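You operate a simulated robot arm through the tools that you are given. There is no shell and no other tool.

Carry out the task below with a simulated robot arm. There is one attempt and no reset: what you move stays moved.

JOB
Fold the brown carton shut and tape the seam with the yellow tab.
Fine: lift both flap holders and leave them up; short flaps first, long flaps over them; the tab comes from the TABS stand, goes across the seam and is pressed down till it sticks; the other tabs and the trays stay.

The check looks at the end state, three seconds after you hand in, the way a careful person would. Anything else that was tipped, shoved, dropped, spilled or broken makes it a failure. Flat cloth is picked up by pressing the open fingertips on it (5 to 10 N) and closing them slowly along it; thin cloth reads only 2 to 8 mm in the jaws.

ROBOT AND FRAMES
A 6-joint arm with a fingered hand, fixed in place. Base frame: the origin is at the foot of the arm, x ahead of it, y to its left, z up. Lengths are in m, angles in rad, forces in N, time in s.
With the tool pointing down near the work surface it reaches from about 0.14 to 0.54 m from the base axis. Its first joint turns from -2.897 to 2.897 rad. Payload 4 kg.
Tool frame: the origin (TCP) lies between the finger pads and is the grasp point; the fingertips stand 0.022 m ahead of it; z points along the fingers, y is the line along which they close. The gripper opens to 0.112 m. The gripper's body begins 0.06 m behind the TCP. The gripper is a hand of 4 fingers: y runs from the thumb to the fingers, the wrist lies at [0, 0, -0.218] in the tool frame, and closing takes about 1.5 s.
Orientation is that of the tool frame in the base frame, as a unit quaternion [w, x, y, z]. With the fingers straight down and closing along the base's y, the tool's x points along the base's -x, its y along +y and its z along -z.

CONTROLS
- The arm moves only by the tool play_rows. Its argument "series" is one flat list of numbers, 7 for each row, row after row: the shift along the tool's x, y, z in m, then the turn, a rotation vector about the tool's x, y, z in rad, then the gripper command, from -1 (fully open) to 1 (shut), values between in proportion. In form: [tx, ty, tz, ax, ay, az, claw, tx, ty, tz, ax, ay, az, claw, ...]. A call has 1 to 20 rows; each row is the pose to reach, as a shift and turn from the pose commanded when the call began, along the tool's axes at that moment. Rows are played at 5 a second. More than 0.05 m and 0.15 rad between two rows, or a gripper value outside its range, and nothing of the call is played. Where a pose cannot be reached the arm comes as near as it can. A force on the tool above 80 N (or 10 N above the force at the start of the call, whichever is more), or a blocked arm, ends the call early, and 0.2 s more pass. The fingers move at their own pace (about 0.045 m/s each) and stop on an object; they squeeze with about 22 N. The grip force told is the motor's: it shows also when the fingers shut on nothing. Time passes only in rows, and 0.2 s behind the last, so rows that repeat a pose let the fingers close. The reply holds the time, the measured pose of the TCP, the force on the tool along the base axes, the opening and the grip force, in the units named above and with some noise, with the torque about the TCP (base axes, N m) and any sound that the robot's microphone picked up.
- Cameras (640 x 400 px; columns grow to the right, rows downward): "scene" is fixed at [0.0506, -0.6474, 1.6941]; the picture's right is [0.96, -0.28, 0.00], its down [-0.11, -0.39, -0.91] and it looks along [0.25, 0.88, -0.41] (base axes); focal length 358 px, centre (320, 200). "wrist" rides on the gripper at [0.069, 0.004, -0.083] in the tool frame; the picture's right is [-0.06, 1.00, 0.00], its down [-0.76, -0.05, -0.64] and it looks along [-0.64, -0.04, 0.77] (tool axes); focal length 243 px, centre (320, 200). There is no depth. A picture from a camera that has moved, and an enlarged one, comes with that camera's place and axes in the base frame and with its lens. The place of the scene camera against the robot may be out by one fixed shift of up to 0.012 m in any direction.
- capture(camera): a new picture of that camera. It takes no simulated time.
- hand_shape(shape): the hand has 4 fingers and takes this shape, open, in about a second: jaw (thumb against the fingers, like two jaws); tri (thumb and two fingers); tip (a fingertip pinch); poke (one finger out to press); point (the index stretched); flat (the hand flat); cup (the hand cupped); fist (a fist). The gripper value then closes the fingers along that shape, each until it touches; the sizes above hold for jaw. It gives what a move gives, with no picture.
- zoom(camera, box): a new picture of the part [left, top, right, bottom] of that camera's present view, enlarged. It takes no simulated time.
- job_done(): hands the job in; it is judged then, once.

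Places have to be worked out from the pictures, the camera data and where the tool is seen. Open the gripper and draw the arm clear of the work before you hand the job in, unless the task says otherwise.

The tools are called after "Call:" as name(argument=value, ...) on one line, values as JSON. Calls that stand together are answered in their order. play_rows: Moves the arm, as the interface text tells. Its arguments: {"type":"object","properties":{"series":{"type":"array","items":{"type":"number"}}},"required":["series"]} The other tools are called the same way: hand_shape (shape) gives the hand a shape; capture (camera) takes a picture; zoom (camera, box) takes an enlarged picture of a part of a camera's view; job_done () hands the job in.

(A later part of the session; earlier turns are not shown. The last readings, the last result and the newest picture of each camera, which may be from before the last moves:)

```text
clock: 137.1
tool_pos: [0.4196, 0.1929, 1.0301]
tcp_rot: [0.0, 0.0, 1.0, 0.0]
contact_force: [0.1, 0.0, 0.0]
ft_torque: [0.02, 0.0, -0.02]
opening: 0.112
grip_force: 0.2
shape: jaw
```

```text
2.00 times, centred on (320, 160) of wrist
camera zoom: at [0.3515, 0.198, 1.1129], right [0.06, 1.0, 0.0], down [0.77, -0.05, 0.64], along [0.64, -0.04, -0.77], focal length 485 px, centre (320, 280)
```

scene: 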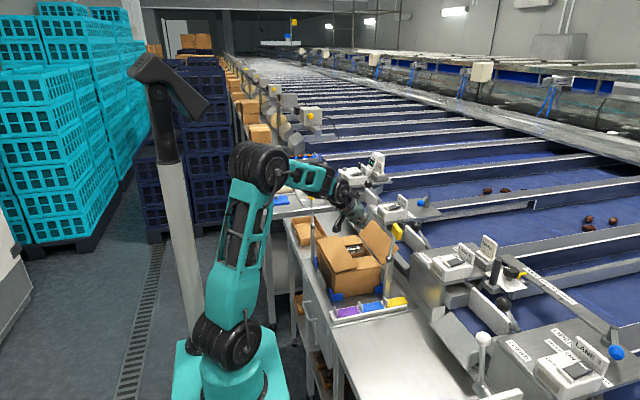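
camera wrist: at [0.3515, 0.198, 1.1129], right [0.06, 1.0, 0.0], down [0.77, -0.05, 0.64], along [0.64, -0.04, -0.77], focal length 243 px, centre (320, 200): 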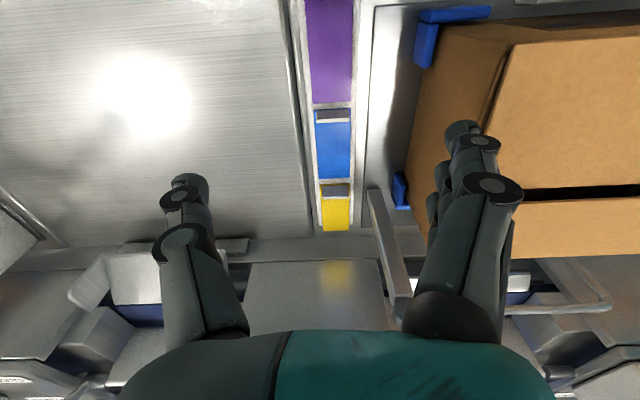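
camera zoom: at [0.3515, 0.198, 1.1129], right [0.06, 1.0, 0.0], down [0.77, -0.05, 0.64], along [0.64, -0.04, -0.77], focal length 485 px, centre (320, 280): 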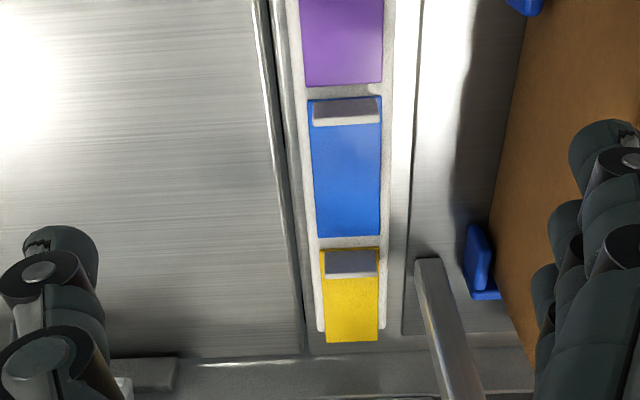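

The yellow tab spans x≈0.519–0.597, y≈0.187–0.223, with its grip fin at x≈0.519 rising to z≈0.908. I'll pinch the fin across x, so I raise and turn the hand −90° (fingers closing along x).

Call:
play_rows(series=[0.01, -0.005, -0.03, 0, 0, 0, -1, 0.02, -0.01, -0.06, 0, 0, 0, -1, 0.03, -0.015, -0.09, 0, 0, 0, -1, 0.03, -0.015, -0.09, 0, 0, -0.131, -1, 0.03, -0.015, -0.09, 0, 0, -0.262, -1, 0.03, -0.015, -0.09, 0, 0, -0.393, -1, 0.03, -0.015, -0.09, 0, 0, -0.524, -1, 0.03, -0.015, -0.09, 0, 0, -0.655, -1, 0.03, -0.015, -0.09, 0, 0, -0.785, -1, 0.03, -0.015, -0.09, 0, 0, -0.916, -1, 0.03, -0.015, -0.09, 0, 0, -1.047, -1, 0.03, -0.015, -0.09, 0, 0, -1.178, -1, 0.03, -0.015, -0.09, 0, 0, -1.309, -1, 0.03, -0.015, -0.09, 0, 0, -1.44, -1, 0.03, -0.015, -0.09, 0, 0, -1.571, -1, 0.03, -0.015, -0.09, 0, 0, -1.571, -1])

Call:
capture(camera="wrist")

```text
clock: 140.5
tool_pos: [0.3892, 0.1784, 1.1213]
tcp_rot: [0.001, 0.708, -0.706, 0.0]
contact_force: [-0.3, -0.7, 0.3]
ft_torque: [0.01, -0.02, 0.02]
opening: 0.1117
grip_force: 0.0
shape: jaw
```

```text
taken
camera wrist: at [0.3848, 0.1092, 1.2054], right [-1.0, 0.06, 0.0], down [0.05, 0.77, 0.64], along [0.04, 0.64, -0.77], focal length 243 px, centre (320, 200)
```

wrist: 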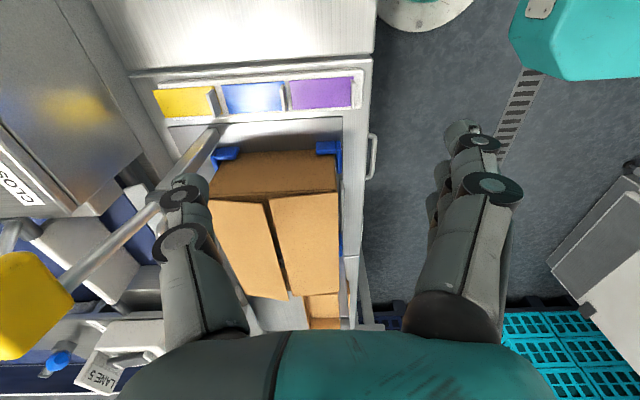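

Both seam halves are visible (seam at x≈0.464). Now I tilt 20° toward +y and go to a pre-grasp above the yellow tab's fin at (0.5195, 0.195, 0.975).

Call:
play_rows(series=[-0.003, -0.022, 0.015, 0, -0.058, 0, -0.5, -0.006, -0.044, 0.03, 0, -0.116, 0, -0.2, -0.008, -0.066, 0.055, 0, -0.175, 0, 0.1, -0.011, -0.088, 0.085, 0, -0.233, 0, 0.3, -0.014, -0.11, 0.115, 0, -0.291, 0, 0.3, -0.0166, -0.1303, 0.1463, 0, -0.349, 0, 0.3, -0.0166, -0.1303, 0.1463, 0, -0.349, 0, 0.3])

Call:
capture(camera="wrist")

Call:
zoom(camera="scene", box=[330, 220, 440, 330])

```text
clock: 142.1
tool_pos: [0.5202, 0.1935, 0.9739]
tcp_rot: [-0.122, 0.697, -0.696, -0.123]
contact_force: [0.7, -0.6, -0.9]
ft_torque: [0.0, 0.02, -0.03]
opening: 0.0397
grip_force: 0.1
shape: jaw
```

```text
taken
camera wrist: at [0.5157, 0.0999, 1.0286], right [-1.0, 0.06, 0.02], down [0.05, 0.5, 0.87], along [0.04, 0.86, -0.5], focal length 243 px, centre (320, 200)
```

wrist: 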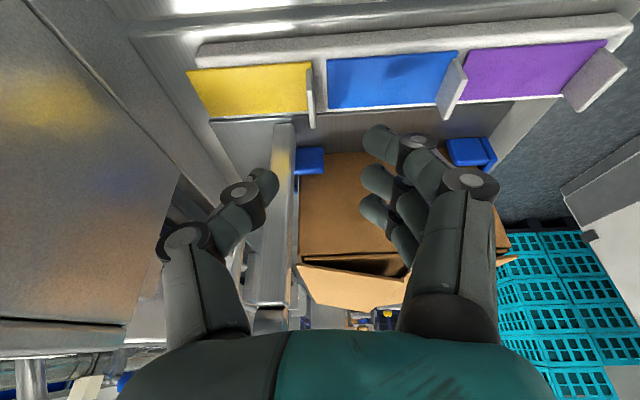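

```text
3.64 times, centred on (385, 275) of scene
camera zoom: at [0.0506, -0.6474, 1.6941], right [0.96, -0.28, 0.0], down [-0.11, -0.39, -0.91], along [0.25, 0.88, -0.41], focal length 1302 px, centre (84, -73)
```

zoom: 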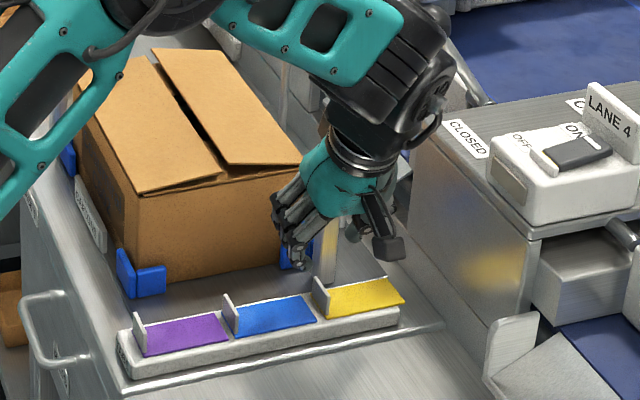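

The view is clear: fin at x≈0.5255, y≈0.1885–0.222, tab surface z≈0.874, fin top ≈0.898. I shift 5 mm in +x and lower so the jaws straddle the fin, staying just above the blue tab.

Call:
play_rows(series=[0.002, -0.0027, 0.015, 0, 0, 0, 0.3, 0.004, -0.0053, 0.03, 0, 0, 0, 0.3, 0.0061, -0.0053, 0.0446, 0, 0, 0, 0.3, 0.0092, -0.0053, 0.053, 0, 0, 0, 0.3, 0.0123, -0.0053, 0.0615, 0, 0, 0, 0.3, 0.0123, -0.0053, 0.0615, 0, 0, 0, 0.3])

Call:
capture(camera="wrist")

Call:
zoom(camera="scene", box=[345, 260, 425, 330])

```text
clock: 143.5
tool_pos: [0.5251, 0.2057, 0.9139]
tcp_rot: [0.123, -0.696, 0.697, 0.124]
contact_force: [0.2, 0.6, 0.1]
ft_torque: [0.0, 0.0, 0.0]
opening: 0.0396
grip_force: 0.0
shape: jaw
```

```text
taken
camera wrist: at [0.5212, 0.1115, 0.9672], right [-1.0, 0.06, 0.02], down [0.05, 0.5, 0.86], along [0.04, 0.86, -0.5], focal length 243 px, centre (320, 200)
```

wrist: 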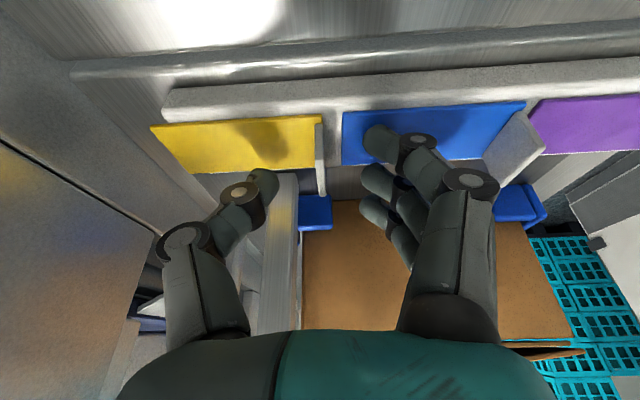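

```text
5.71 times, centred on (385, 295) of scene
camera zoom: at [0.0506, -0.6474, 1.6941], right [0.96, -0.28, 0.0], down [-0.11, -0.39, -0.91], along [0.25, 0.88, -0.41], focal length 2046 px, centre (-51, -343)
```

zoom: 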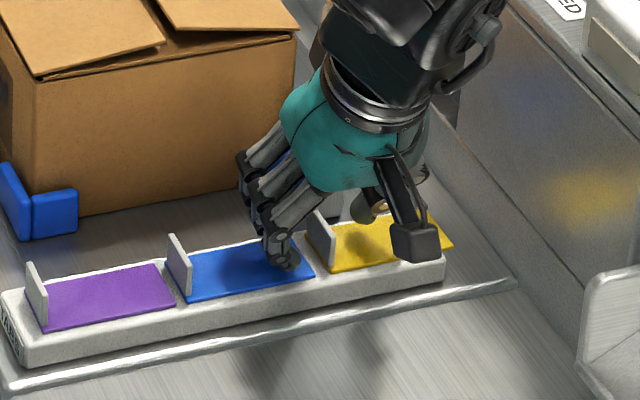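

Centred on the fin (x≈0.525). I lower 4 mm more and close on the fin.

Call:
play_rows(series=[0.0014, 0, 0.0038, 0, 0, 0, 0.3, 0.0014, 0, 0.0038, 0, 0, 0, 0.6, 0.0014, 0, 0.0038, 0, 0, 0, 0.8, 0.0014, 0, 0.0038, 0, 0, 0, 1, 0.0014, 0, 0.0038, 0, 0, 0, 1, 0.0014, 0, 0.0038, 0, 0, 0, 1, 0.0014, 0, 0.0038, 0, 0, 0, 1])

Call:
capture(camera="wrist")

Call:
zoom(camera="scene", box=[345, 260, 425, 330])

```text
clock: 145.1
tool_pos: [0.5227, 0.2043, 0.9079]
tcp_rot: [0.122, -0.696, 0.697, 0.124]
contact_force: [0.9, 0.5, -1.2]
ft_torque: [-0.04, 0.0, -0.02]
opening: 0.0
grip_force: 21.5
shape: jaw
```

```text
taken
camera wrist: at [0.5206, 0.1112, 0.9627], right [-1.0, 0.06, 0.02], down [0.05, 0.5, 0.86], along [0.04, 0.86, -0.5], focal length 243 px, centre (320, 200)
```

wrist: 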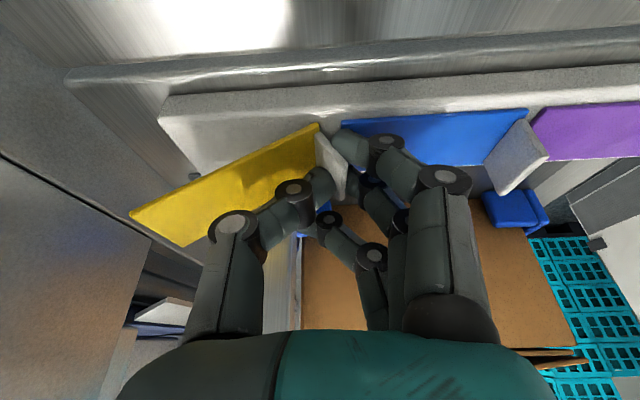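

```text
5.71 times, centred on (385, 295) of scene
camera zoom: at [0.0506, -0.6474, 1.6941], right [0.96, -0.28, 0.0], down [-0.11, -0.39, -0.91], along [0.25, 0.88, -0.41], focal length 2046 px, centre (-51, -343)
```

zoom: 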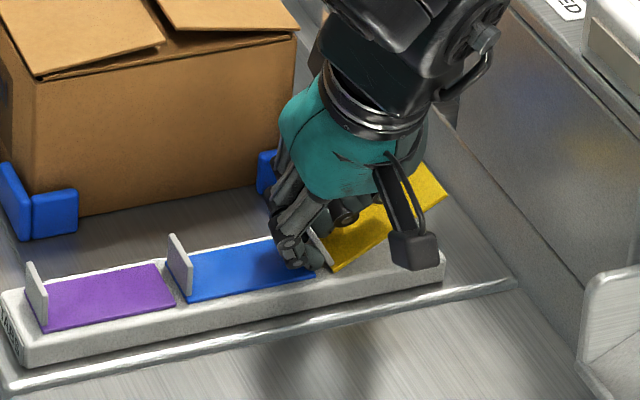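

The tab turned ~30° as the fingers closed (index and thumb pinch at slightly different y). I look closely at the grip.

Call:
zoom(camera="wrist", box=[120, 90, 440, 290])

Call:
zoom(camera="scene", box=[370, 280, 420, 320])

```text
2.00 times, centred on (280, 190) of wrist
camera zoom: at [0.5206, 0.1112, 0.9627], right [-1.0, 0.06, 0.02], down [0.05, 0.5, 0.86], along [0.04, 0.86, -0.5], focal length 485 px, centre (400, 220)
```

zoom: 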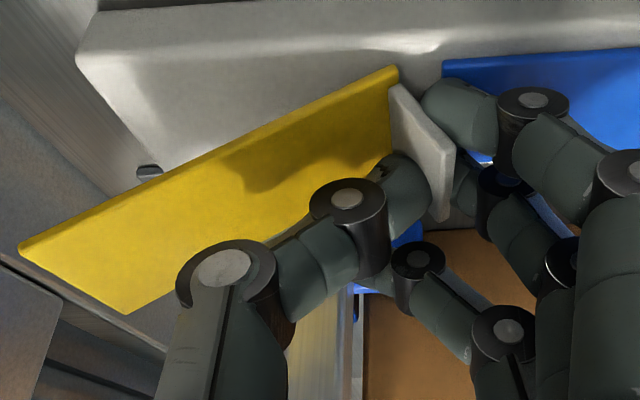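

```text
10.00 times, centred on (395, 300) of scene
camera zoom: at [0.0506, -0.6474, 1.6941], right [0.96, -0.28, 0.0], down [-0.11, -0.39, -0.91], along [0.25, 0.88, -0.41], focal length 3580 px, centre (-430, -800)
```

zoom: 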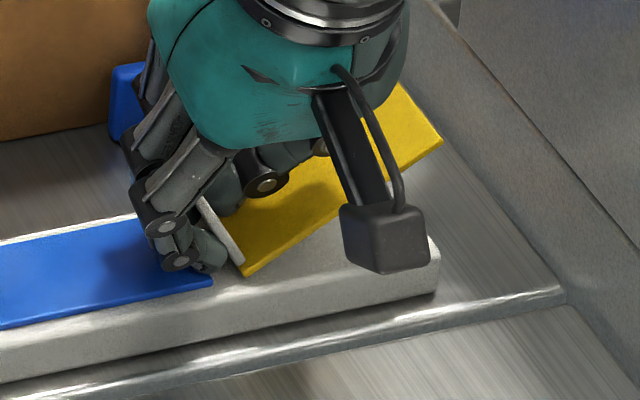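

The fin is pinched between the thumb and two fingers. I lift gently 2 cm straight up and check that only the yellow tab comes along.

Call:
play_rows(series=[-0.0017, 0, -0.0047, 0, 0, 0, 1, -0.0034, 0, -0.0094, 0, 0, 0, 1, -0.0051, 0, -0.0141, 0, 0, 0, 1, -0.0068, 0, -0.0188, 0, 0, 0, 1])

Call:
capture(camera="wrist")

Call:
zoom(camera="scene", box=[345, 260, 425, 330])

```text
clock: 146.1
tool_pos: [0.5238, 0.2042, 0.9291]
tcp_rot: [0.123, -0.696, 0.696, 0.123]
contact_force: [0.8, 0.1, -0.4]
ft_torque: [0.0, -0.05, 0.03]
opening: 0.0
grip_force: 21.8
shape: jaw
```

```text
taken
camera wrist: at [0.5202, 0.1109, 0.9838], right [-1.0, 0.06, 0.02], down [0.05, 0.5, 0.86], along [0.04, 0.86, -0.5], focal length 243 px, centre (320, 200)
```

wrist: 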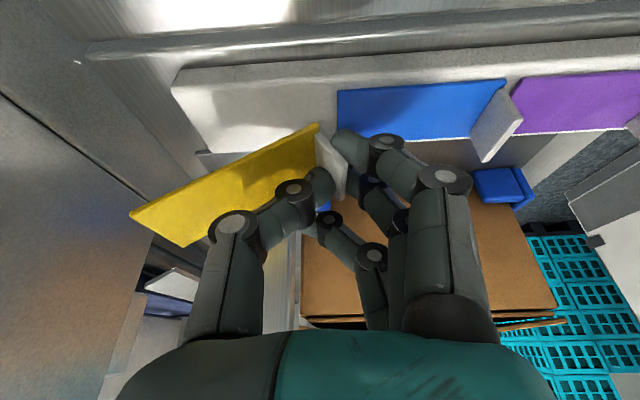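

```text
5.71 times, centred on (385, 295) of scene
camera zoom: at [0.0506, -0.6474, 1.6941], right [0.96, -0.28, 0.0], down [-0.11, -0.39, -0.91], along [0.25, 0.88, -0.41], focal length 2046 px, centre (-51, -343)
```

zoom: 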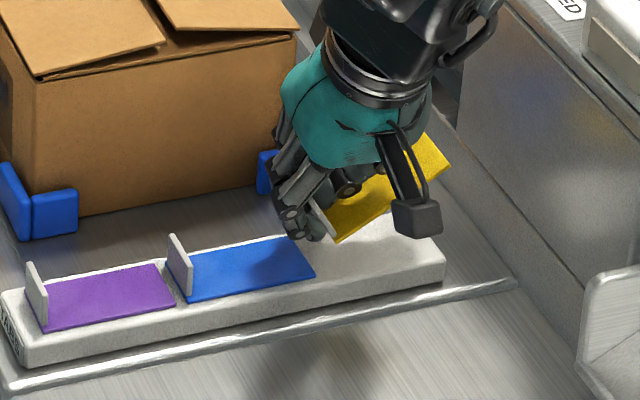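

The tab came up cleanly; blue and purple tabs are untouched. The tab is held by its fin, pitched ~30° with the far end up. I carry it first low in −x (clear of holder 2), then up, then over the carton to above the seam.

Call:
play_rows(series=[-0.0086, 0, -0.0235, 0, 0, 0, 1, -0.0103, 0.03, -0.0282, 0, 0, 0, 1, -0.0103, 0.065, -0.0282, 0, 0, 0, 1, -0.012, 0.1, -0.0329, 0, 0, 0, 1, -0.0257, 0.1013, -0.0705, 0, 0, 0, 1, -0.0393, 0.1013, -0.1081, 0, 0, 0, 1, -0.053, 0.1013, -0.1457, 0, 0, 0, 1, -0.094, 0.1013, -0.1414, 0, 0, 0, 1, -0.1316, 0.1013, -0.1277, 0, 0, 0, 1, -0.1692, 0.1013, -0.1141, 0, 0, 0, 1, -0.2051, 0.1013, -0.0957, 0, 0, 0, 1, -0.2308, 0.1013, -0.0757, 0, 0, 0, 1, -0.2308, 0.1013, -0.0757, 0, 0, 0, 1])

Call:
capture(camera="wrist")

Call:
zoom(camera="scene", box=[300, 190, 430, 320])

```text
clock: 148.9
tool_pos: [0.4223, 0.3962, 1.0782]
tcp_rot: [0.122, -0.696, 0.697, 0.123]
contact_force: [0.4, -0.5, 0.0]
ft_torque: [0.06, -0.01, -0.04]
opening: 0.0001
grip_force: 22.0
shape: jaw
```

```text
taken
camera wrist: at [0.4182, 0.3032, 1.1331], right [-1.0, 0.06, 0.02], down [0.05, 0.5, 0.86], along [0.04, 0.86, -0.5], focal length 243 px, centre (320, 200)
```

wrist: 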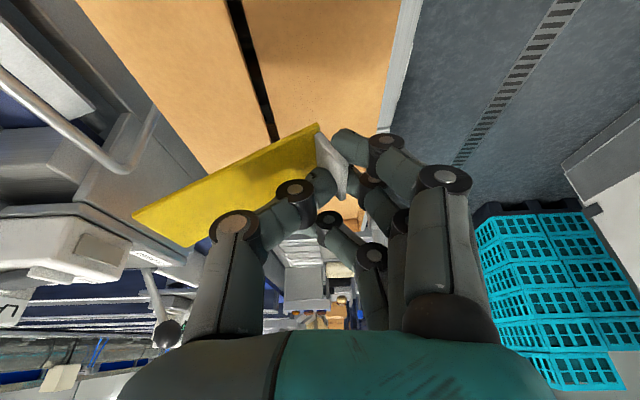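

```text
3.08 times, centred on (365, 255) of scene
camera zoom: at [0.0506, -0.6474, 1.6941], right [0.96, -0.28, 0.0], down [-0.11, -0.39, -0.91], along [0.25, 0.88, -0.41], focal length 1102 px, centre (182, 31)
```

zoom: 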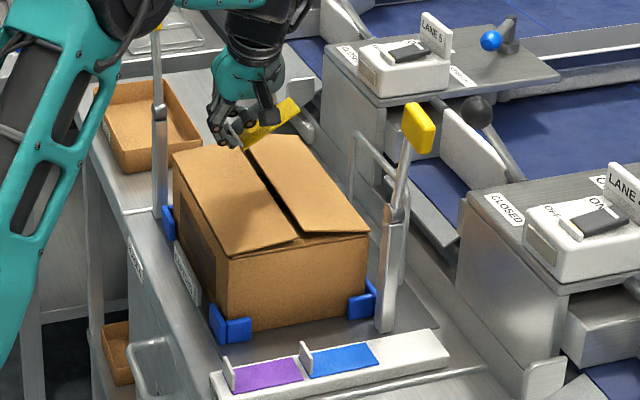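

The tab is over the seam (seam centre x≈0.462; tab would be centred at ≈0.464, y≈0.40). I lower toward the carton top, watching the force.

Call:
play_rows(series=[0.0051, 0, 0.0141, 0, 0, 0, 1, 0.0103, 0, 0.0282, 0, 0, 0, 1, 0.0147, 0, 0.0404, 0, 0, 0, 1, 0.0178, 0, 0.0489, 0, 0, 0, 1])

Call:
zoom(camera="wrist", box=[120, 40, 440, 290])

Call:
zoom(camera="scene", box=[315, 200, 395, 270])

```text
clock: 149.9
tool_pos: [0.4217, 0.3962, 1.0269]
tcp_rot: [0.123, -0.696, 0.697, 0.123]
contact_force: [0.3, -0.5, -0.3]
ft_torque: [-0.03, -0.03, -0.02]
opening: 0.0
grip_force: 21.8
shape: jaw
```

```text
1.60 times, centred on (280, 165) of wrist
camera zoom: at [0.4179, 0.3023, 1.081], right [-1.0, 0.06, 0.02], down [0.05, 0.5, 0.86], along [0.04, 0.86, -0.5], focal length 388 px, centre (384, 256)
```

zoom: 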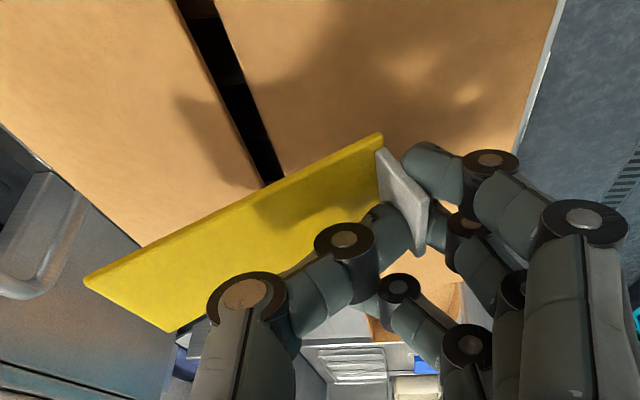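

```text
5.71 times, centred on (355, 235) of scene
camera zoom: at [0.0506, -0.6474, 1.6941], right [0.96, -0.28, 0.0], down [-0.11, -0.39, -0.91], along [0.25, 0.88, -0.41], focal length 2046 px, centre (120, 0)
```

zoom: 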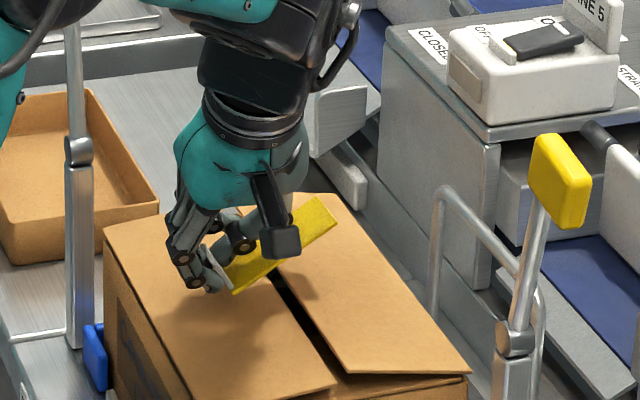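

Call:
play_rows(series=[0.001, 0, 0.0028, 0, 0, 0, 1, 0.0021, 0, 0.0056, 0, 0, 0, 1, 0.0021, 0, 0.0056, 0, 0, 0, 1])

Call:
zoom(camera="scene", box=[325, 220, 375, 260])

```text
clock: 150.7
tool_pos: [0.4215, 0.3956, 1.0203]
tcp_rot: [0.123, -0.696, 0.696, 0.123]
contact_force: [0.5, 0.1, 0.3]
ft_torque: [0.0, 0.04, 0.03]
opening: 0.0
grip_force: 22.0
shape: jaw
```

```text
10.00 times, centred on (350, 240) of scene
camera zoom: at [0.0506, -0.6474, 1.6941], right [0.96, -0.28, 0.0], down [-0.11, -0.39, -0.91], along [0.25, 0.88, -0.41], focal length 3580 px, centre (20, -200)
```

zoom: 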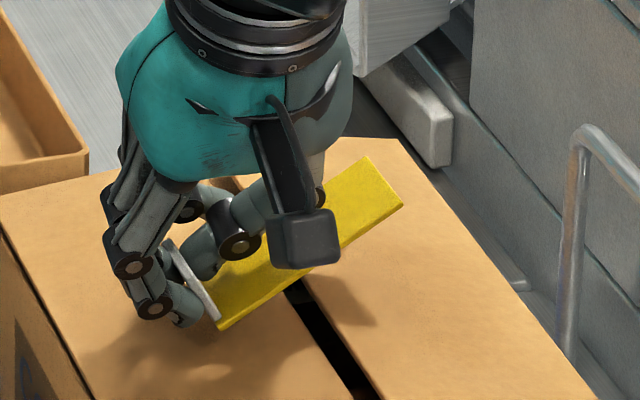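

Call:
play_rows(series=[0.001, 0, 0.0028, 0, 0, 0, 1, 0.0021, 0, 0.0056, 0, 0, 0, 1, 0.0021, 0, 0.0056, 0, 0, 0, 1])

Call:
zoom(camera="scene", box=[325, 220, 375, 260])

Call:
zoom(camera="wrist", box=[120, 40, 440, 290])

```text
clock: 151.5
tool_pos: [0.4213, 0.3953, 1.0148]
tcp_rot: [0.122, -0.696, 0.697, 0.124]
contact_force: [0.0, -0.4, -0.3]
ft_torque: [0.01, 0.01, 0.02]
opening: 0.0
grip_force: 21.9
shape: jaw
```

```text
10.00 times, centred on (350, 240) of scene
camera zoom: at [0.0506, -0.6474, 1.6941], right [0.96, -0.28, 0.0], down [-0.11, -0.39, -0.91], along [0.25, 0.88, -0.41], focal length 3580 px, centre (20, -200)
```

zoom: 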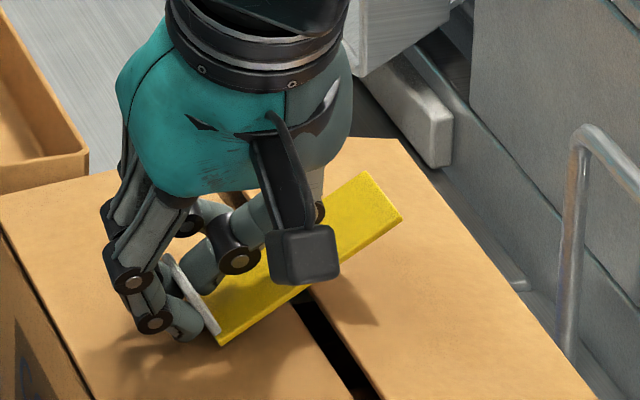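

```text
1.60 times, centred on (280, 165) of wrist
camera zoom: at [0.4186, 0.3015, 1.0697], right [-1.0, 0.06, 0.02], down [0.05, 0.5, 0.86], along [0.04, 0.86, -0.5], focal length 388 px, centre (384, 256)
```

zoom: 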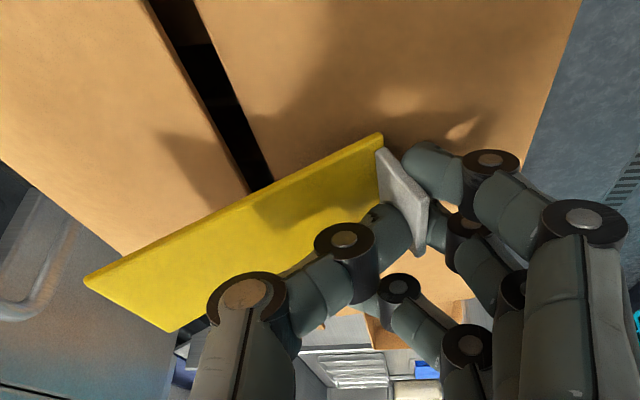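

Call:
play_rows(series=[0.001, 0, 0.0028, 0, 0, 0, 1, 0.0021, 0, 0.0056, 0, 0, 0, 1, 0.0021, 0, 0.0056, 0, 0, 0, 1])

Call:
zoom(camera="scene", box=[325, 220, 375, 260])

Call:
capture(camera="wrist")

```text
clock: 152.3
tool_pos: [0.4234, 0.395, 1.0086]
tcp_rot: [-0.123, 0.697, -0.696, -0.123]
contact_force: [0.3, -0.2, -0.4]
ft_torque: [0.0, 0.02, 0.0]
opening: 0.0
grip_force: 21.9
shape: jaw
```

```text
10.00 times, centred on (350, 240) of scene
camera zoom: at [0.0506, -0.6474, 1.6941], right [0.96, -0.28, 0.0], down [-0.11, -0.39, -0.91], along [0.25, 0.88, -0.41], focal length 3580 px, centre (20, -200)
```

zoom: 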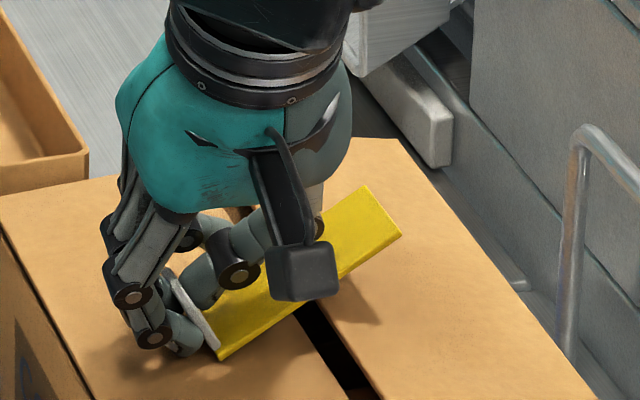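

```text
taken
camera wrist: at [0.4185, 0.3013, 1.0636], right [-1.0, 0.06, 0.02], down [0.05, 0.5, 0.86], along [0.04, 0.86, -0.5], focal length 243 px, centre (320, 200)
```

wrist: 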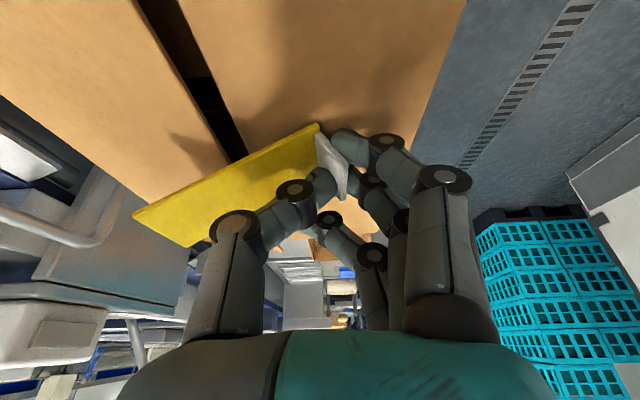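

Call:
play_rows(series=[0.001, 0, 0.0028, 0, 0, 0, 1, 0.0021, 0, 0.0056, 0, 0, 0, 1, 0.0021, 0, 0.0056, 0, 0, 0, 1])

Call:
zoom(camera="scene", box=[325, 220, 375, 260])

```text
clock: 153.1
tool_pos: [0.4234, 0.3947, 1.004]
tcp_rot: [0.124, -0.696, 0.697, 0.122]
contact_force: [2.5, 0.1, 16.2]
ft_torque: [0.04, -0.03, 0.01]
opening: 0.0001
grip_force: 22.4
shape: jaw
```

```text
10.00 times, centred on (350, 240) of scene
camera zoom: at [0.0506, -0.6474, 1.6941], right [0.96, -0.28, 0.0], down [-0.11, -0.39, -0.91], along [0.25, 0.88, -0.41], focal length 3580 px, centre (20, -200)
```

zoom: 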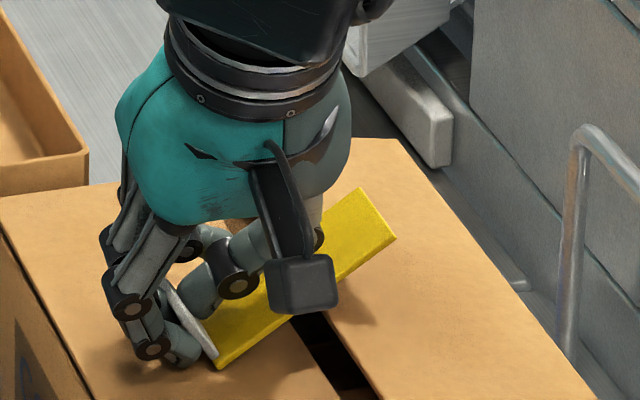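

Contact (16 N): the tab's fin end is down on the near flap. I ease up slightly and open the fingers slowly so the tab settles flat across the seam.

Call:
play_rows(series=[-0.0005, 0, -0.0014, 0, 0, 0, 1, -0.0005, 0, -0.0014, 0, 0, 0, 0.85, -0.0005, 0, -0.0014, 0, 0, 0, 0.75, -0.0005, 0, -0.0014, 0, 0, 0, 0.65, -0.0005, 0, -0.0014, 0, 0, 0, 0.55, -0.0005, 0, -0.0014, 0, 0, 0, 0.5, -0.0005, 0, -0.0014, 0, 0, 0, 0.5])

Call:
zoom(camera="scene", box=[325, 220, 375, 260])

Call:
capture(camera="wrist")

```text
clock: 154.7
tool_pos: [0.4228, 0.3935, 1.0061]
tcp_rot: [-0.122, 0.697, -0.696, -0.124]
contact_force: [1.4, -0.6, 2.6]
ft_torque: [-0.06, 0.01, 0.05]
opening: 0.027
grip_force: 0.1
shape: jaw
```

```text
10.00 times, centred on (350, 240) of scene
camera zoom: at [0.0506, -0.6474, 1.6941], right [0.96, -0.28, 0.0], down [-0.11, -0.39, -0.91], along [0.25, 0.88, -0.41], focal length 3580 px, centre (20, -200)
```

zoom: 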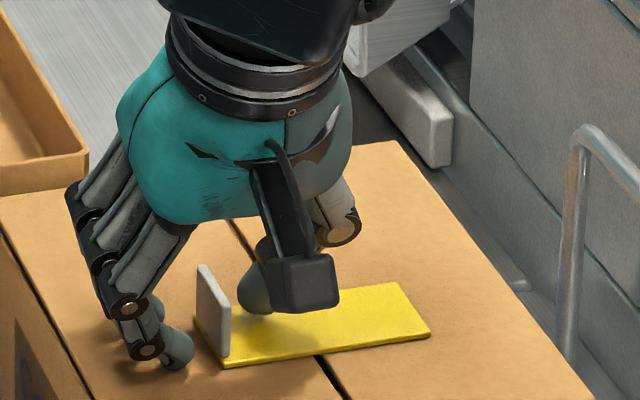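

```text
taken
camera wrist: at [0.4187, 0.301, 1.0592], right [-1.0, 0.06, 0.02], down [0.05, 0.5, 0.86], along [0.04, 0.86, -0.5], focal length 243 px, centre (320, 200)
```

wrist: 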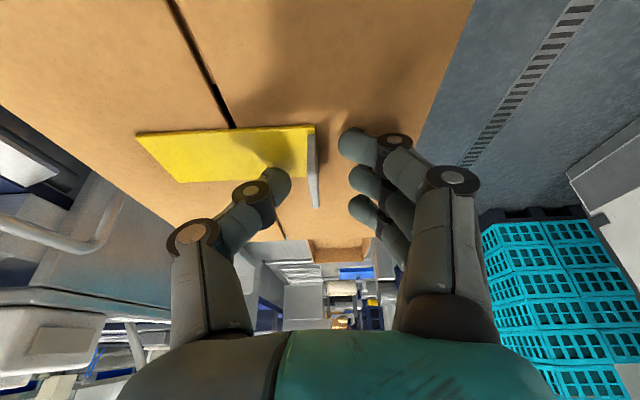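

The tab now lies flat across the seam, fin upright at its −x end, seam passing under its middle. I lift the hand straight up off the fin, close it, and prepare to press.

Call:
play_rows(series=[-0.0041, 0, -0.0113, 0, 0, 0, 0.45, -0.0103, 0, -0.0282, 0, 0, 0, 0.4, -0.0188, 0, -0.0517, 0, 0, 0, 0.4, -0.0239, 0, -0.0658, 0, 0, 0, 0.4, -0.0239, 0, -0.0658, 0, 0, 0, 1, -0.0239, 0, -0.0658, 0, 0, 0, 1, -0.0239, 0, -0.0658, 0, 0, 0, 1, -0.0239, 0, -0.0658, 0, 0, 0, 1, -0.0239, 0, -0.0658, 0, 0, 0, 1])

Call:
capture(camera="wrist")

Call:
zoom(camera="scene", box=[310, 200, 400, 280])

```text
clock: 156.7
tool_pos: [0.4221, 0.3939, 1.0748]
tcp_rot: [0.123, -0.696, 0.697, 0.123]
contact_force: [0.0, -0.6, 0.0]
ft_torque: [-0.01, 0.04, 0.02]
opening: 0.0
grip_force: 22.2
shape: jaw
```

```text
taken
camera wrist: at [0.4179, 0.3013, 1.1294], right [-1.0, 0.06, 0.02], down [0.05, 0.5, 0.86], along [0.04, 0.86, -0.5], focal length 243 px, centre (320, 200)
```

wrist: 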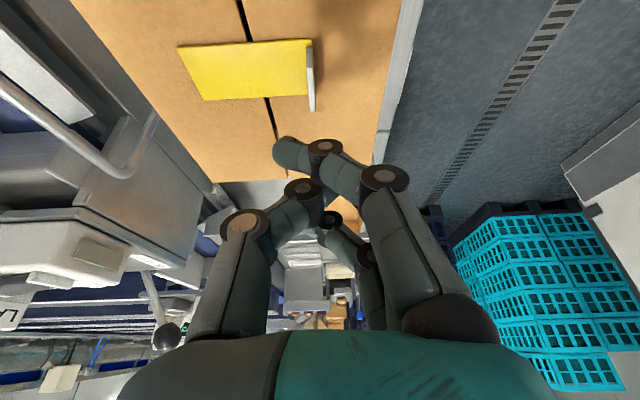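

```text
5.00 times, centred on (355, 240) of scene
camera zoom: at [0.0506, -0.6474, 1.6941], right [0.96, -0.28, 0.0], down [-0.11, -0.39, -0.91], along [0.25, 0.88, -0.41], focal length 1790 px, centre (145, 0)
```

zoom: 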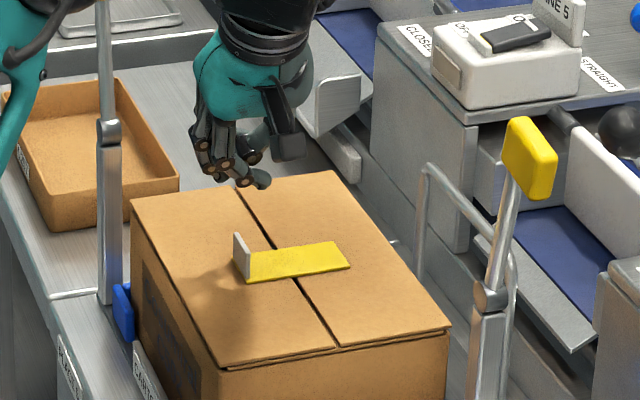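

The carton top is nicely flat and the tab bridges the seam (tab centre ≈ (0.4645, 0.39), seam x≈0.462). I move the closed hand over the tab's middle and press down gradually.

Call:
play_rows(series=[-0.0056, -0.023, 0.0021, 0, 0, 0, 1, -0.0056, -0.046, 0.0021, 0, 0, 0, 1, 0.0047, -0.046, 0.0303, 0, 0, 0, 1, 0.0132, -0.046, 0.0538, 0, 0, 0, 1, 0.0166, -0.046, 0.0632, 0, 0, 0, 1, 0.0177, -0.046, 0.066, 0, 0, 0, 1, 0.0187, -0.046, 0.0688, 0, 0, 0, 1])

Call:
capture(camera="wrist")

Call:
zoom(camera="scene", box=[320, 210, 390, 265])

```text
clock: 158.3
tool_pos: [0.4679, 0.4012, 1.0056]
tcp_rot: [-0.125, 0.696, -0.696, -0.123]
contact_force: [-0.8, -1.0, 16.4]
ft_torque: [0.06, 0.19, 0.05]
opening: 0.0
grip_force: 22.3
shape: jaw
```

```text
taken
camera wrist: at [0.4641, 0.3077, 1.0595], right [-1.0, 0.06, 0.02], down [0.05, 0.5, 0.87], along [0.04, 0.87, -0.5], focal length 243 px, centre (320, 200)
```

wrist: 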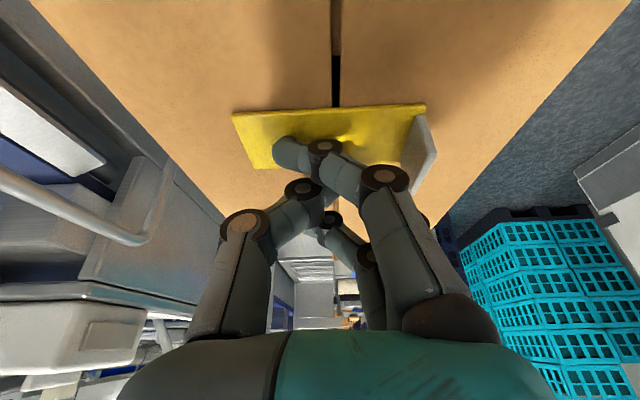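

```text
7.27 times, centred on (355, 238) of scene
camera zoom: at [0.0506, -0.6474, 1.6941], right [0.96, -0.28, 0.0], down [-0.11, -0.39, -0.91], along [0.25, 0.88, -0.41], focal length 2604 px, centre (66, -73)
```

zoom: 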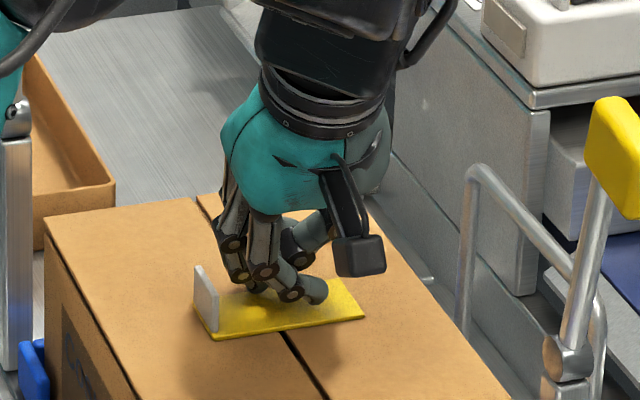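

Pressing with 16 N now. I increase the pressure a little and hold.

Call:
play_rows(series=[0.0005, 0, 0.0014, 0, 0, 0, 1, 0.0009, 0, 0.0024, 0, 0, 0, 1, 0.0012, 0, 0.0033, 0, 0, 0, 1, 0.0012, 0, 0.0033, 0, 0, 0, 1, 0.0012, 0, 0.0033, 0, 0, 0, 1, 0.0012, 0, 0.0033, 0, 0, 0, 1, 0.0012, 0, 0.0033, 0, 0, 0, 1])

Call:
capture(camera="wrist")

```text
clock: 159.9
tool_pos: [0.4677, 0.4011, 1.0032]
tcp_rot: [-0.126, 0.697, -0.695, -0.123]
contact_force: [-4.4, 10.3, 43.4]
ft_torque: [0.48, 0.55, -0.09]
opening: 0.0001
grip_force: 21.9
shape: jaw
```

```text
taken
camera wrist: at [0.4642, 0.3076, 1.0578], right [-1.0, 0.06, 0.02], down [0.04, 0.5, 0.87], along [0.04, 0.87, -0.5], focal length 243 px, centre (320, 200)
```

wrist: 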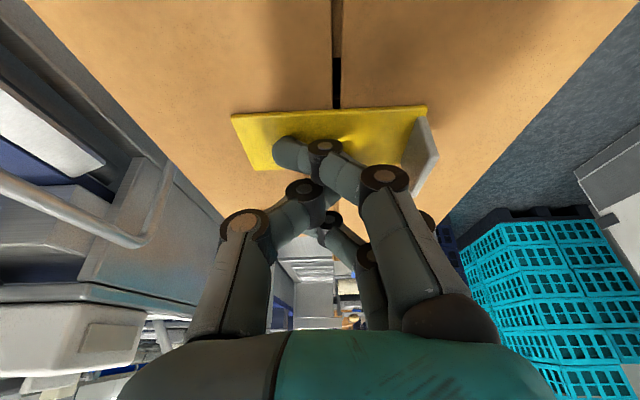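

43 N held for a second. I ease off, then press also on the far-flap half of the tab (x≈0.488).

Call:
play_rows(series=[-0.0012, 0, -0.0033, 0, 0, 0, 1, -0.0051, 0, -0.0141, 0, 0, 0, 1, -0.0085, -0.01, -0.0235, 0, 0, 0, 1, -0.0085, -0.02, -0.0235, 0, 0, 0, 1, -0.0034, -0.02, -0.0094, 0, 0, 0, 1, 0.0, -0.02, 0.0, 0, 0, 0, 1, 0.0012, -0.02, 0.0033, 0, 0, 0, 1, 0.0012, -0.02, 0.0033, 0, 0, 0, 1, 0.0012, -0.02, 0.0033, 0, 0, 0, 1, 0.0012, -0.02, 0.0033, 0, 0, 0, 1])

Call:
capture(camera="wrist")

Call:
zoom(camera="scene", box=[320, 210, 390, 265])

```text
clock: 162.1
tool_pos: [0.4885, 0.4011, 1.0032]
tcp_rot: [-0.129, 0.697, -0.695, -0.122]
contact_force: [-5.8, 2.2, 56.9]
ft_torque: [0.33, 0.78, 0.03]
opening: 0.0
grip_force: 21.3
shape: jaw
```

```text
taken
camera wrist: at [0.484, 0.3079, 1.0564], right [-1.0, 0.06, 0.01], down [0.04, 0.49, 0.87], along [0.04, 0.87, -0.49], focal length 243 px, centre (320, 200)
```

wrist: 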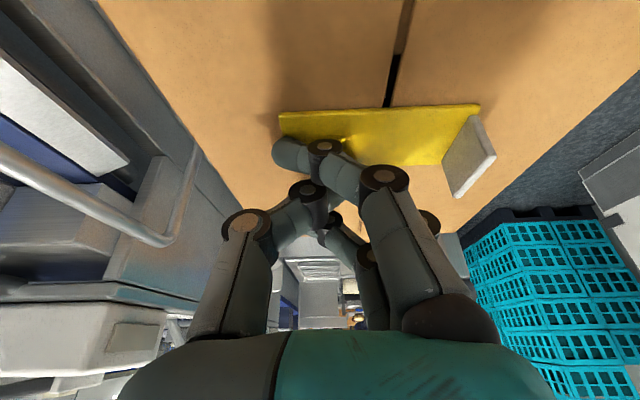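

```text
7.27 times, centred on (355, 238) of scene
camera zoom: at [0.0506, -0.6474, 1.6941], right [0.96, -0.28, 0.0], down [-0.11, -0.39, -0.91], along [0.25, 0.88, -0.41], focal length 2604 px, centre (66, -73)
```

zoom: 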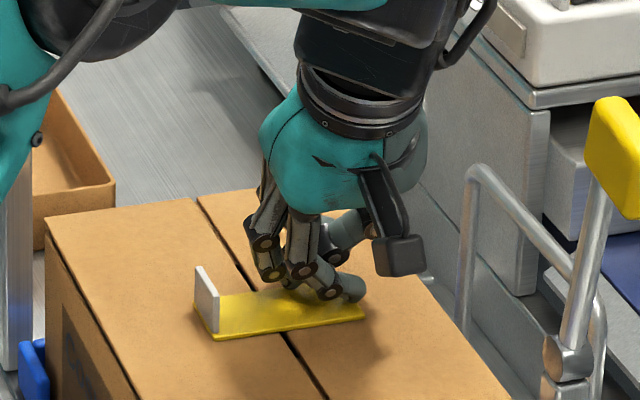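

Far half pressed (57 N, a bit strong). I ease off and press the near-flap half more gently (x≈0.454, clear of the fin).

Call:
play_rows(series=[-0.0017, 0, -0.0047, 0, 0, 0, 1, -0.0068, 0, -0.0188, 0, 0, 0, 1, -0.0085, 0.017, -0.0235, 0, 0, 0, 1, -0.0085, 0.034, -0.0235, 0, 0, 0, 1, -0.0034, 0.034, -0.0094, 0, 0, 0, 1, -0.001, 0.034, -0.0028, 0, 0, 0, 1, 0.0, 0.034, 0.0, 0, 0, 0, 1, 0.0, 0.034, 0.0, 0, 0, 0, 1, 0.0, 0.034, 0.0, 0, 0, 0, 1])

Call:
capture(camera="wrist")

Call:
zoom(camera="scene", box=[320, 210, 390, 265])

```text
clock: 164.1
tool_pos: [0.4566, 0.401, 1.0037]
tcp_rot: [-0.129, 0.696, -0.695, -0.122]
contact_force: [9.9, -2.2, 54.3]
ft_torque: [0.26, 0.72, 0.1]
opening: 0.0
grip_force: 21.9
shape: jaw
```

```text
taken
camera wrist: at [0.4517, 0.3075, 1.057], right [-1.0, 0.06, 0.01], down [0.04, 0.49, 0.87], along [0.05, 0.87, -0.49], focal length 243 px, centre (320, 200)
```

wrist: 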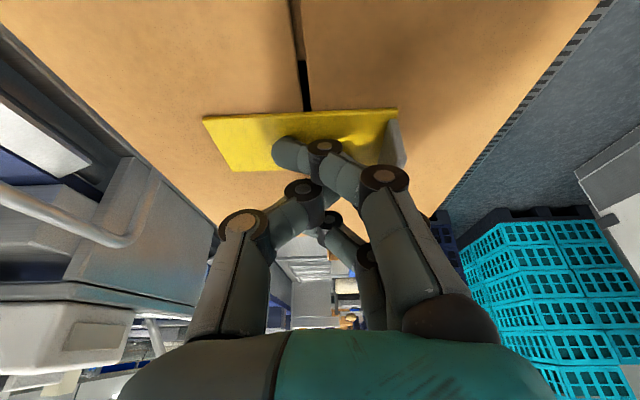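

```text
7.27 times, centred on (355, 238) of scene
camera zoom: at [0.0506, -0.6474, 1.6941], right [0.96, -0.28, 0.0], down [-0.11, -0.39, -0.91], along [0.25, 0.88, -0.41], focal length 2604 px, centre (66, -73)
```

zoom: 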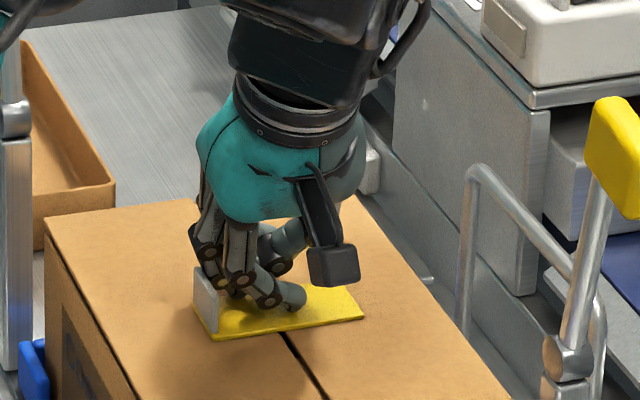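

The tab stays put even with a sideways push on its fin, which suggests it is stuck. I lift off straight up and look at the result.

Call:
play_rows(series=[-0.0012, -0.002, -0.0033, 0, 0, 0, 1, -0.0051, -0.003, -0.0141, 0, 0, 0, 1, -0.0154, -0.003, -0.0423, 0, 0, 0, 1, -0.0274, -0.003, -0.0752, 0, 0, 0, 1, -0.0393, 0.01, -0.1081, 0, 0, 0, 1, -0.0393, 0.03, -0.1081, 0, 0, 0, 1, -0.0393, 0.05, -0.1081, 0, 0, 0, 1])

Call:
capture(camera="wrist")

Call:
zoom(camera="scene", box=[310, 200, 400, 280])

```text
clock: 165.7
tool_pos: [0.4045, 0.4011, 1.1113]
tcp_rot: [0.122, -0.696, 0.697, 0.124]
contact_force: [0.1, -0.1, 0.5]
ft_torque: [0.01, 0.0, 0.02]
opening: 0.0
grip_force: 22.6
shape: jaw
```

```text
taken
camera wrist: at [0.4007, 0.3084, 1.1663], right [-1.0, 0.06, 0.02], down [0.05, 0.5, 0.86], along [0.04, 0.86, -0.5], focal length 243 px, centre (320, 200)
```

wrist: 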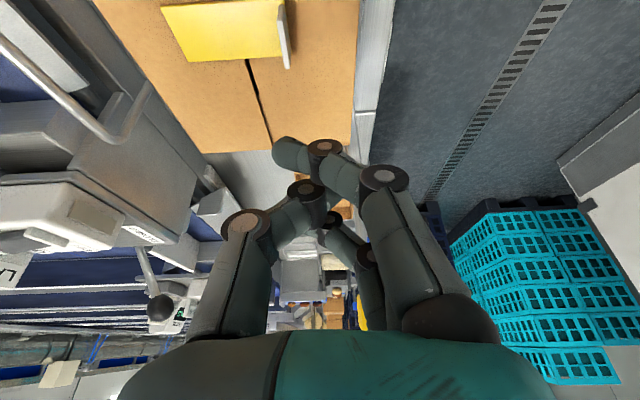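

```text
5.00 times, centred on (355, 240) of scene
camera zoom: at [0.0506, -0.6474, 1.6941], right [0.96, -0.28, 0.0], down [-0.11, -0.39, -0.91], along [0.25, 0.88, -0.41], focal length 1790 px, centre (145, 0)
```

zoom: 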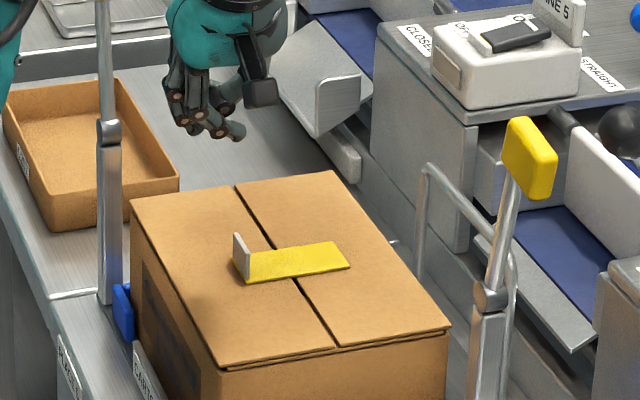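

The carton is closed with the tab flat across the seam. I zoom in closely to check that it's flush.

Call:
zoom(camera="scene", box=[335, 235, 385, 265])

Call:
zoom(camera="wrist", box=[140, 0, 320, 110])

```text
12.80 times, centred on (360, 250) of scene
camera zoom: at [0.0506, -0.6474, 1.6941], right [0.96, -0.28, 0.0], down [-0.11, -0.39, -0.91], along [0.25, 0.88, -0.41], focal length 4583 px, centre (-192, -440)
```

zoom: 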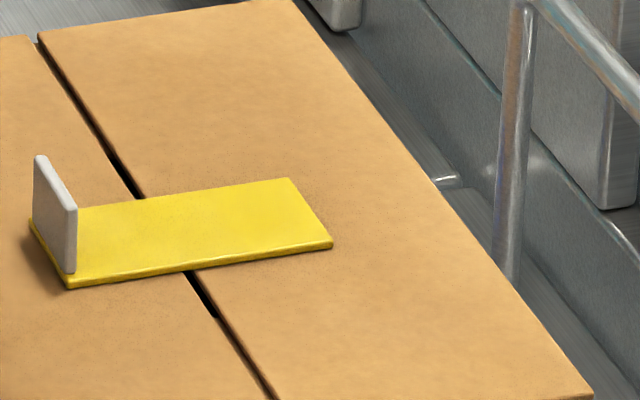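

```text
3.56 times, centred on (230, 55) of wrist
camera zoom: at [0.4007, 0.3084, 1.1663], right [-1.0, 0.06, 0.02], down [0.05, 0.5, 0.86], along [0.04, 0.86, -0.5], focal length 863 px, centre (640, 716)
```

zoom: 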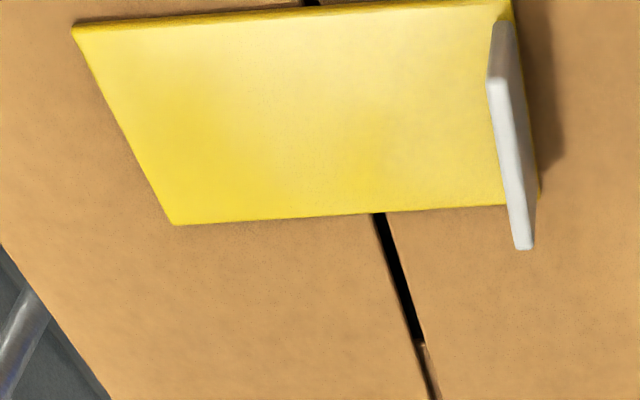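

The tab is flush on both flaps with the seam under its middle. To be sure it is stuck, I'll make a very gentle side test on the fin: come down on the −x side of it and nudge +x by a couple of millimetres while reading the force.

Call:
play_rows(series=[0, 0.0195, 0, 0, 0, 0, 1, 0.01, 0.0195, 0.03, 0, 0, 0, 1, 0.02, 0.0195, 0.06, 0, 0, 0, 1, 0.03, 0.0195, 0.0884, 0, 0, 0, 1, 0.03, 0.012, 0.0884, 0, 0, 0, 1, 0.03, 0.0065, 0.0884, 0, 0, 0, 1])

Call:
capture(camera="wrist")

Call:
zoom(camera="scene", box=[325, 220, 385, 265])

```text
clock: 167.1
tool_pos: [0.3986, 0.4021, 1.019]
tcp_rot: [-0.123, 0.696, -0.696, -0.123]
contact_force: [0.2, 0.7, -0.4]
ft_torque: [-0.03, -0.02, -0.02]
opening: 0.0004
grip_force: 22.1
shape: jaw
```

```text
taken
camera wrist: at [0.394, 0.3097, 1.0735], right [-1.0, 0.06, 0.02], down [0.05, 0.5, 0.87], along [0.04, 0.86, -0.5], focal length 243 px, centre (320, 200)
```

wrist: 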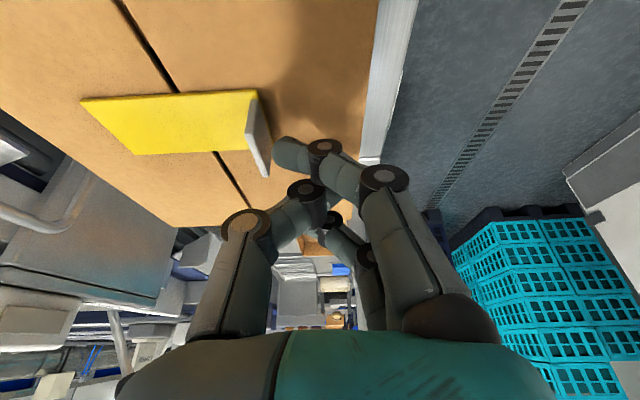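

```text
8.89 times, centred on (355, 242) of scene
camera zoom: at [0.0506, -0.6474, 1.6941], right [0.96, -0.28, 0.0], down [-0.11, -0.39, -0.91], along [0.25, 0.88, -0.41], focal length 3183 px, centre (9, -178)
```

zoom: 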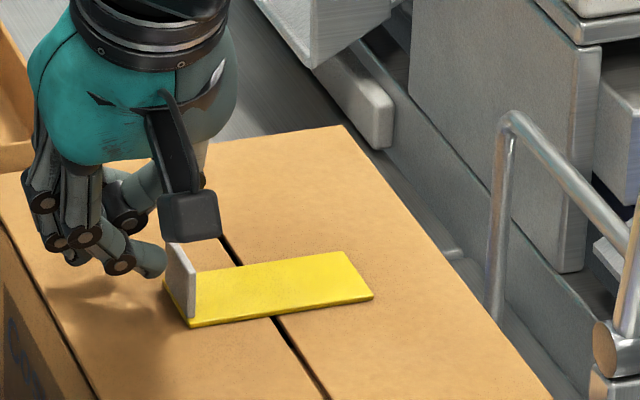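

The fingertip is right beside the fin. I nudge in 2 mm steps.

Call:
play_rows(series=[0, -0.002, 0, 0, 0, 0, 1, 0, -0.004, 0, 0, 0, 0, 1, 0, -0.006, 0, 0, 0, 0, 1])

Call:
zoom(camera="scene", box=[325, 220, 385, 265])

```text
clock: 167.9
tool_pos: [0.4043, 0.4034, 1.0193]
tcp_rot: [0.122, -0.696, 0.697, 0.123]
contact_force: [0.7, -1.1, 0.3]
ft_torque: [-0.01, 0.02, -0.02]
opening: 0.0
grip_force: 22.1
shape: jaw
```

```text
8.89 times, centred on (355, 242) of scene
camera zoom: at [0.0506, -0.6474, 1.6941], right [0.96, -0.28, 0.0], down [-0.11, -0.39, -0.91], along [0.25, 0.88, -0.41], focal length 3183 px, centre (9, -178)
```

zoom: 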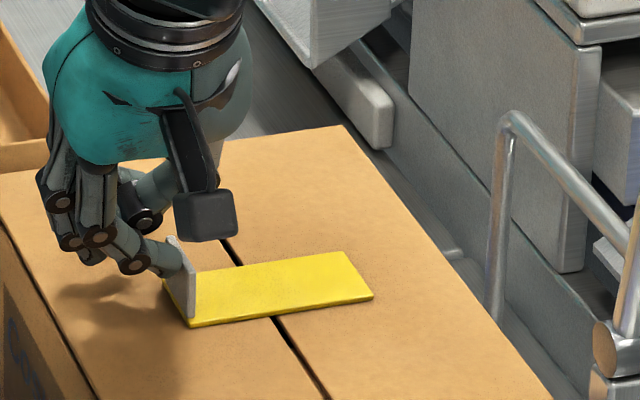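

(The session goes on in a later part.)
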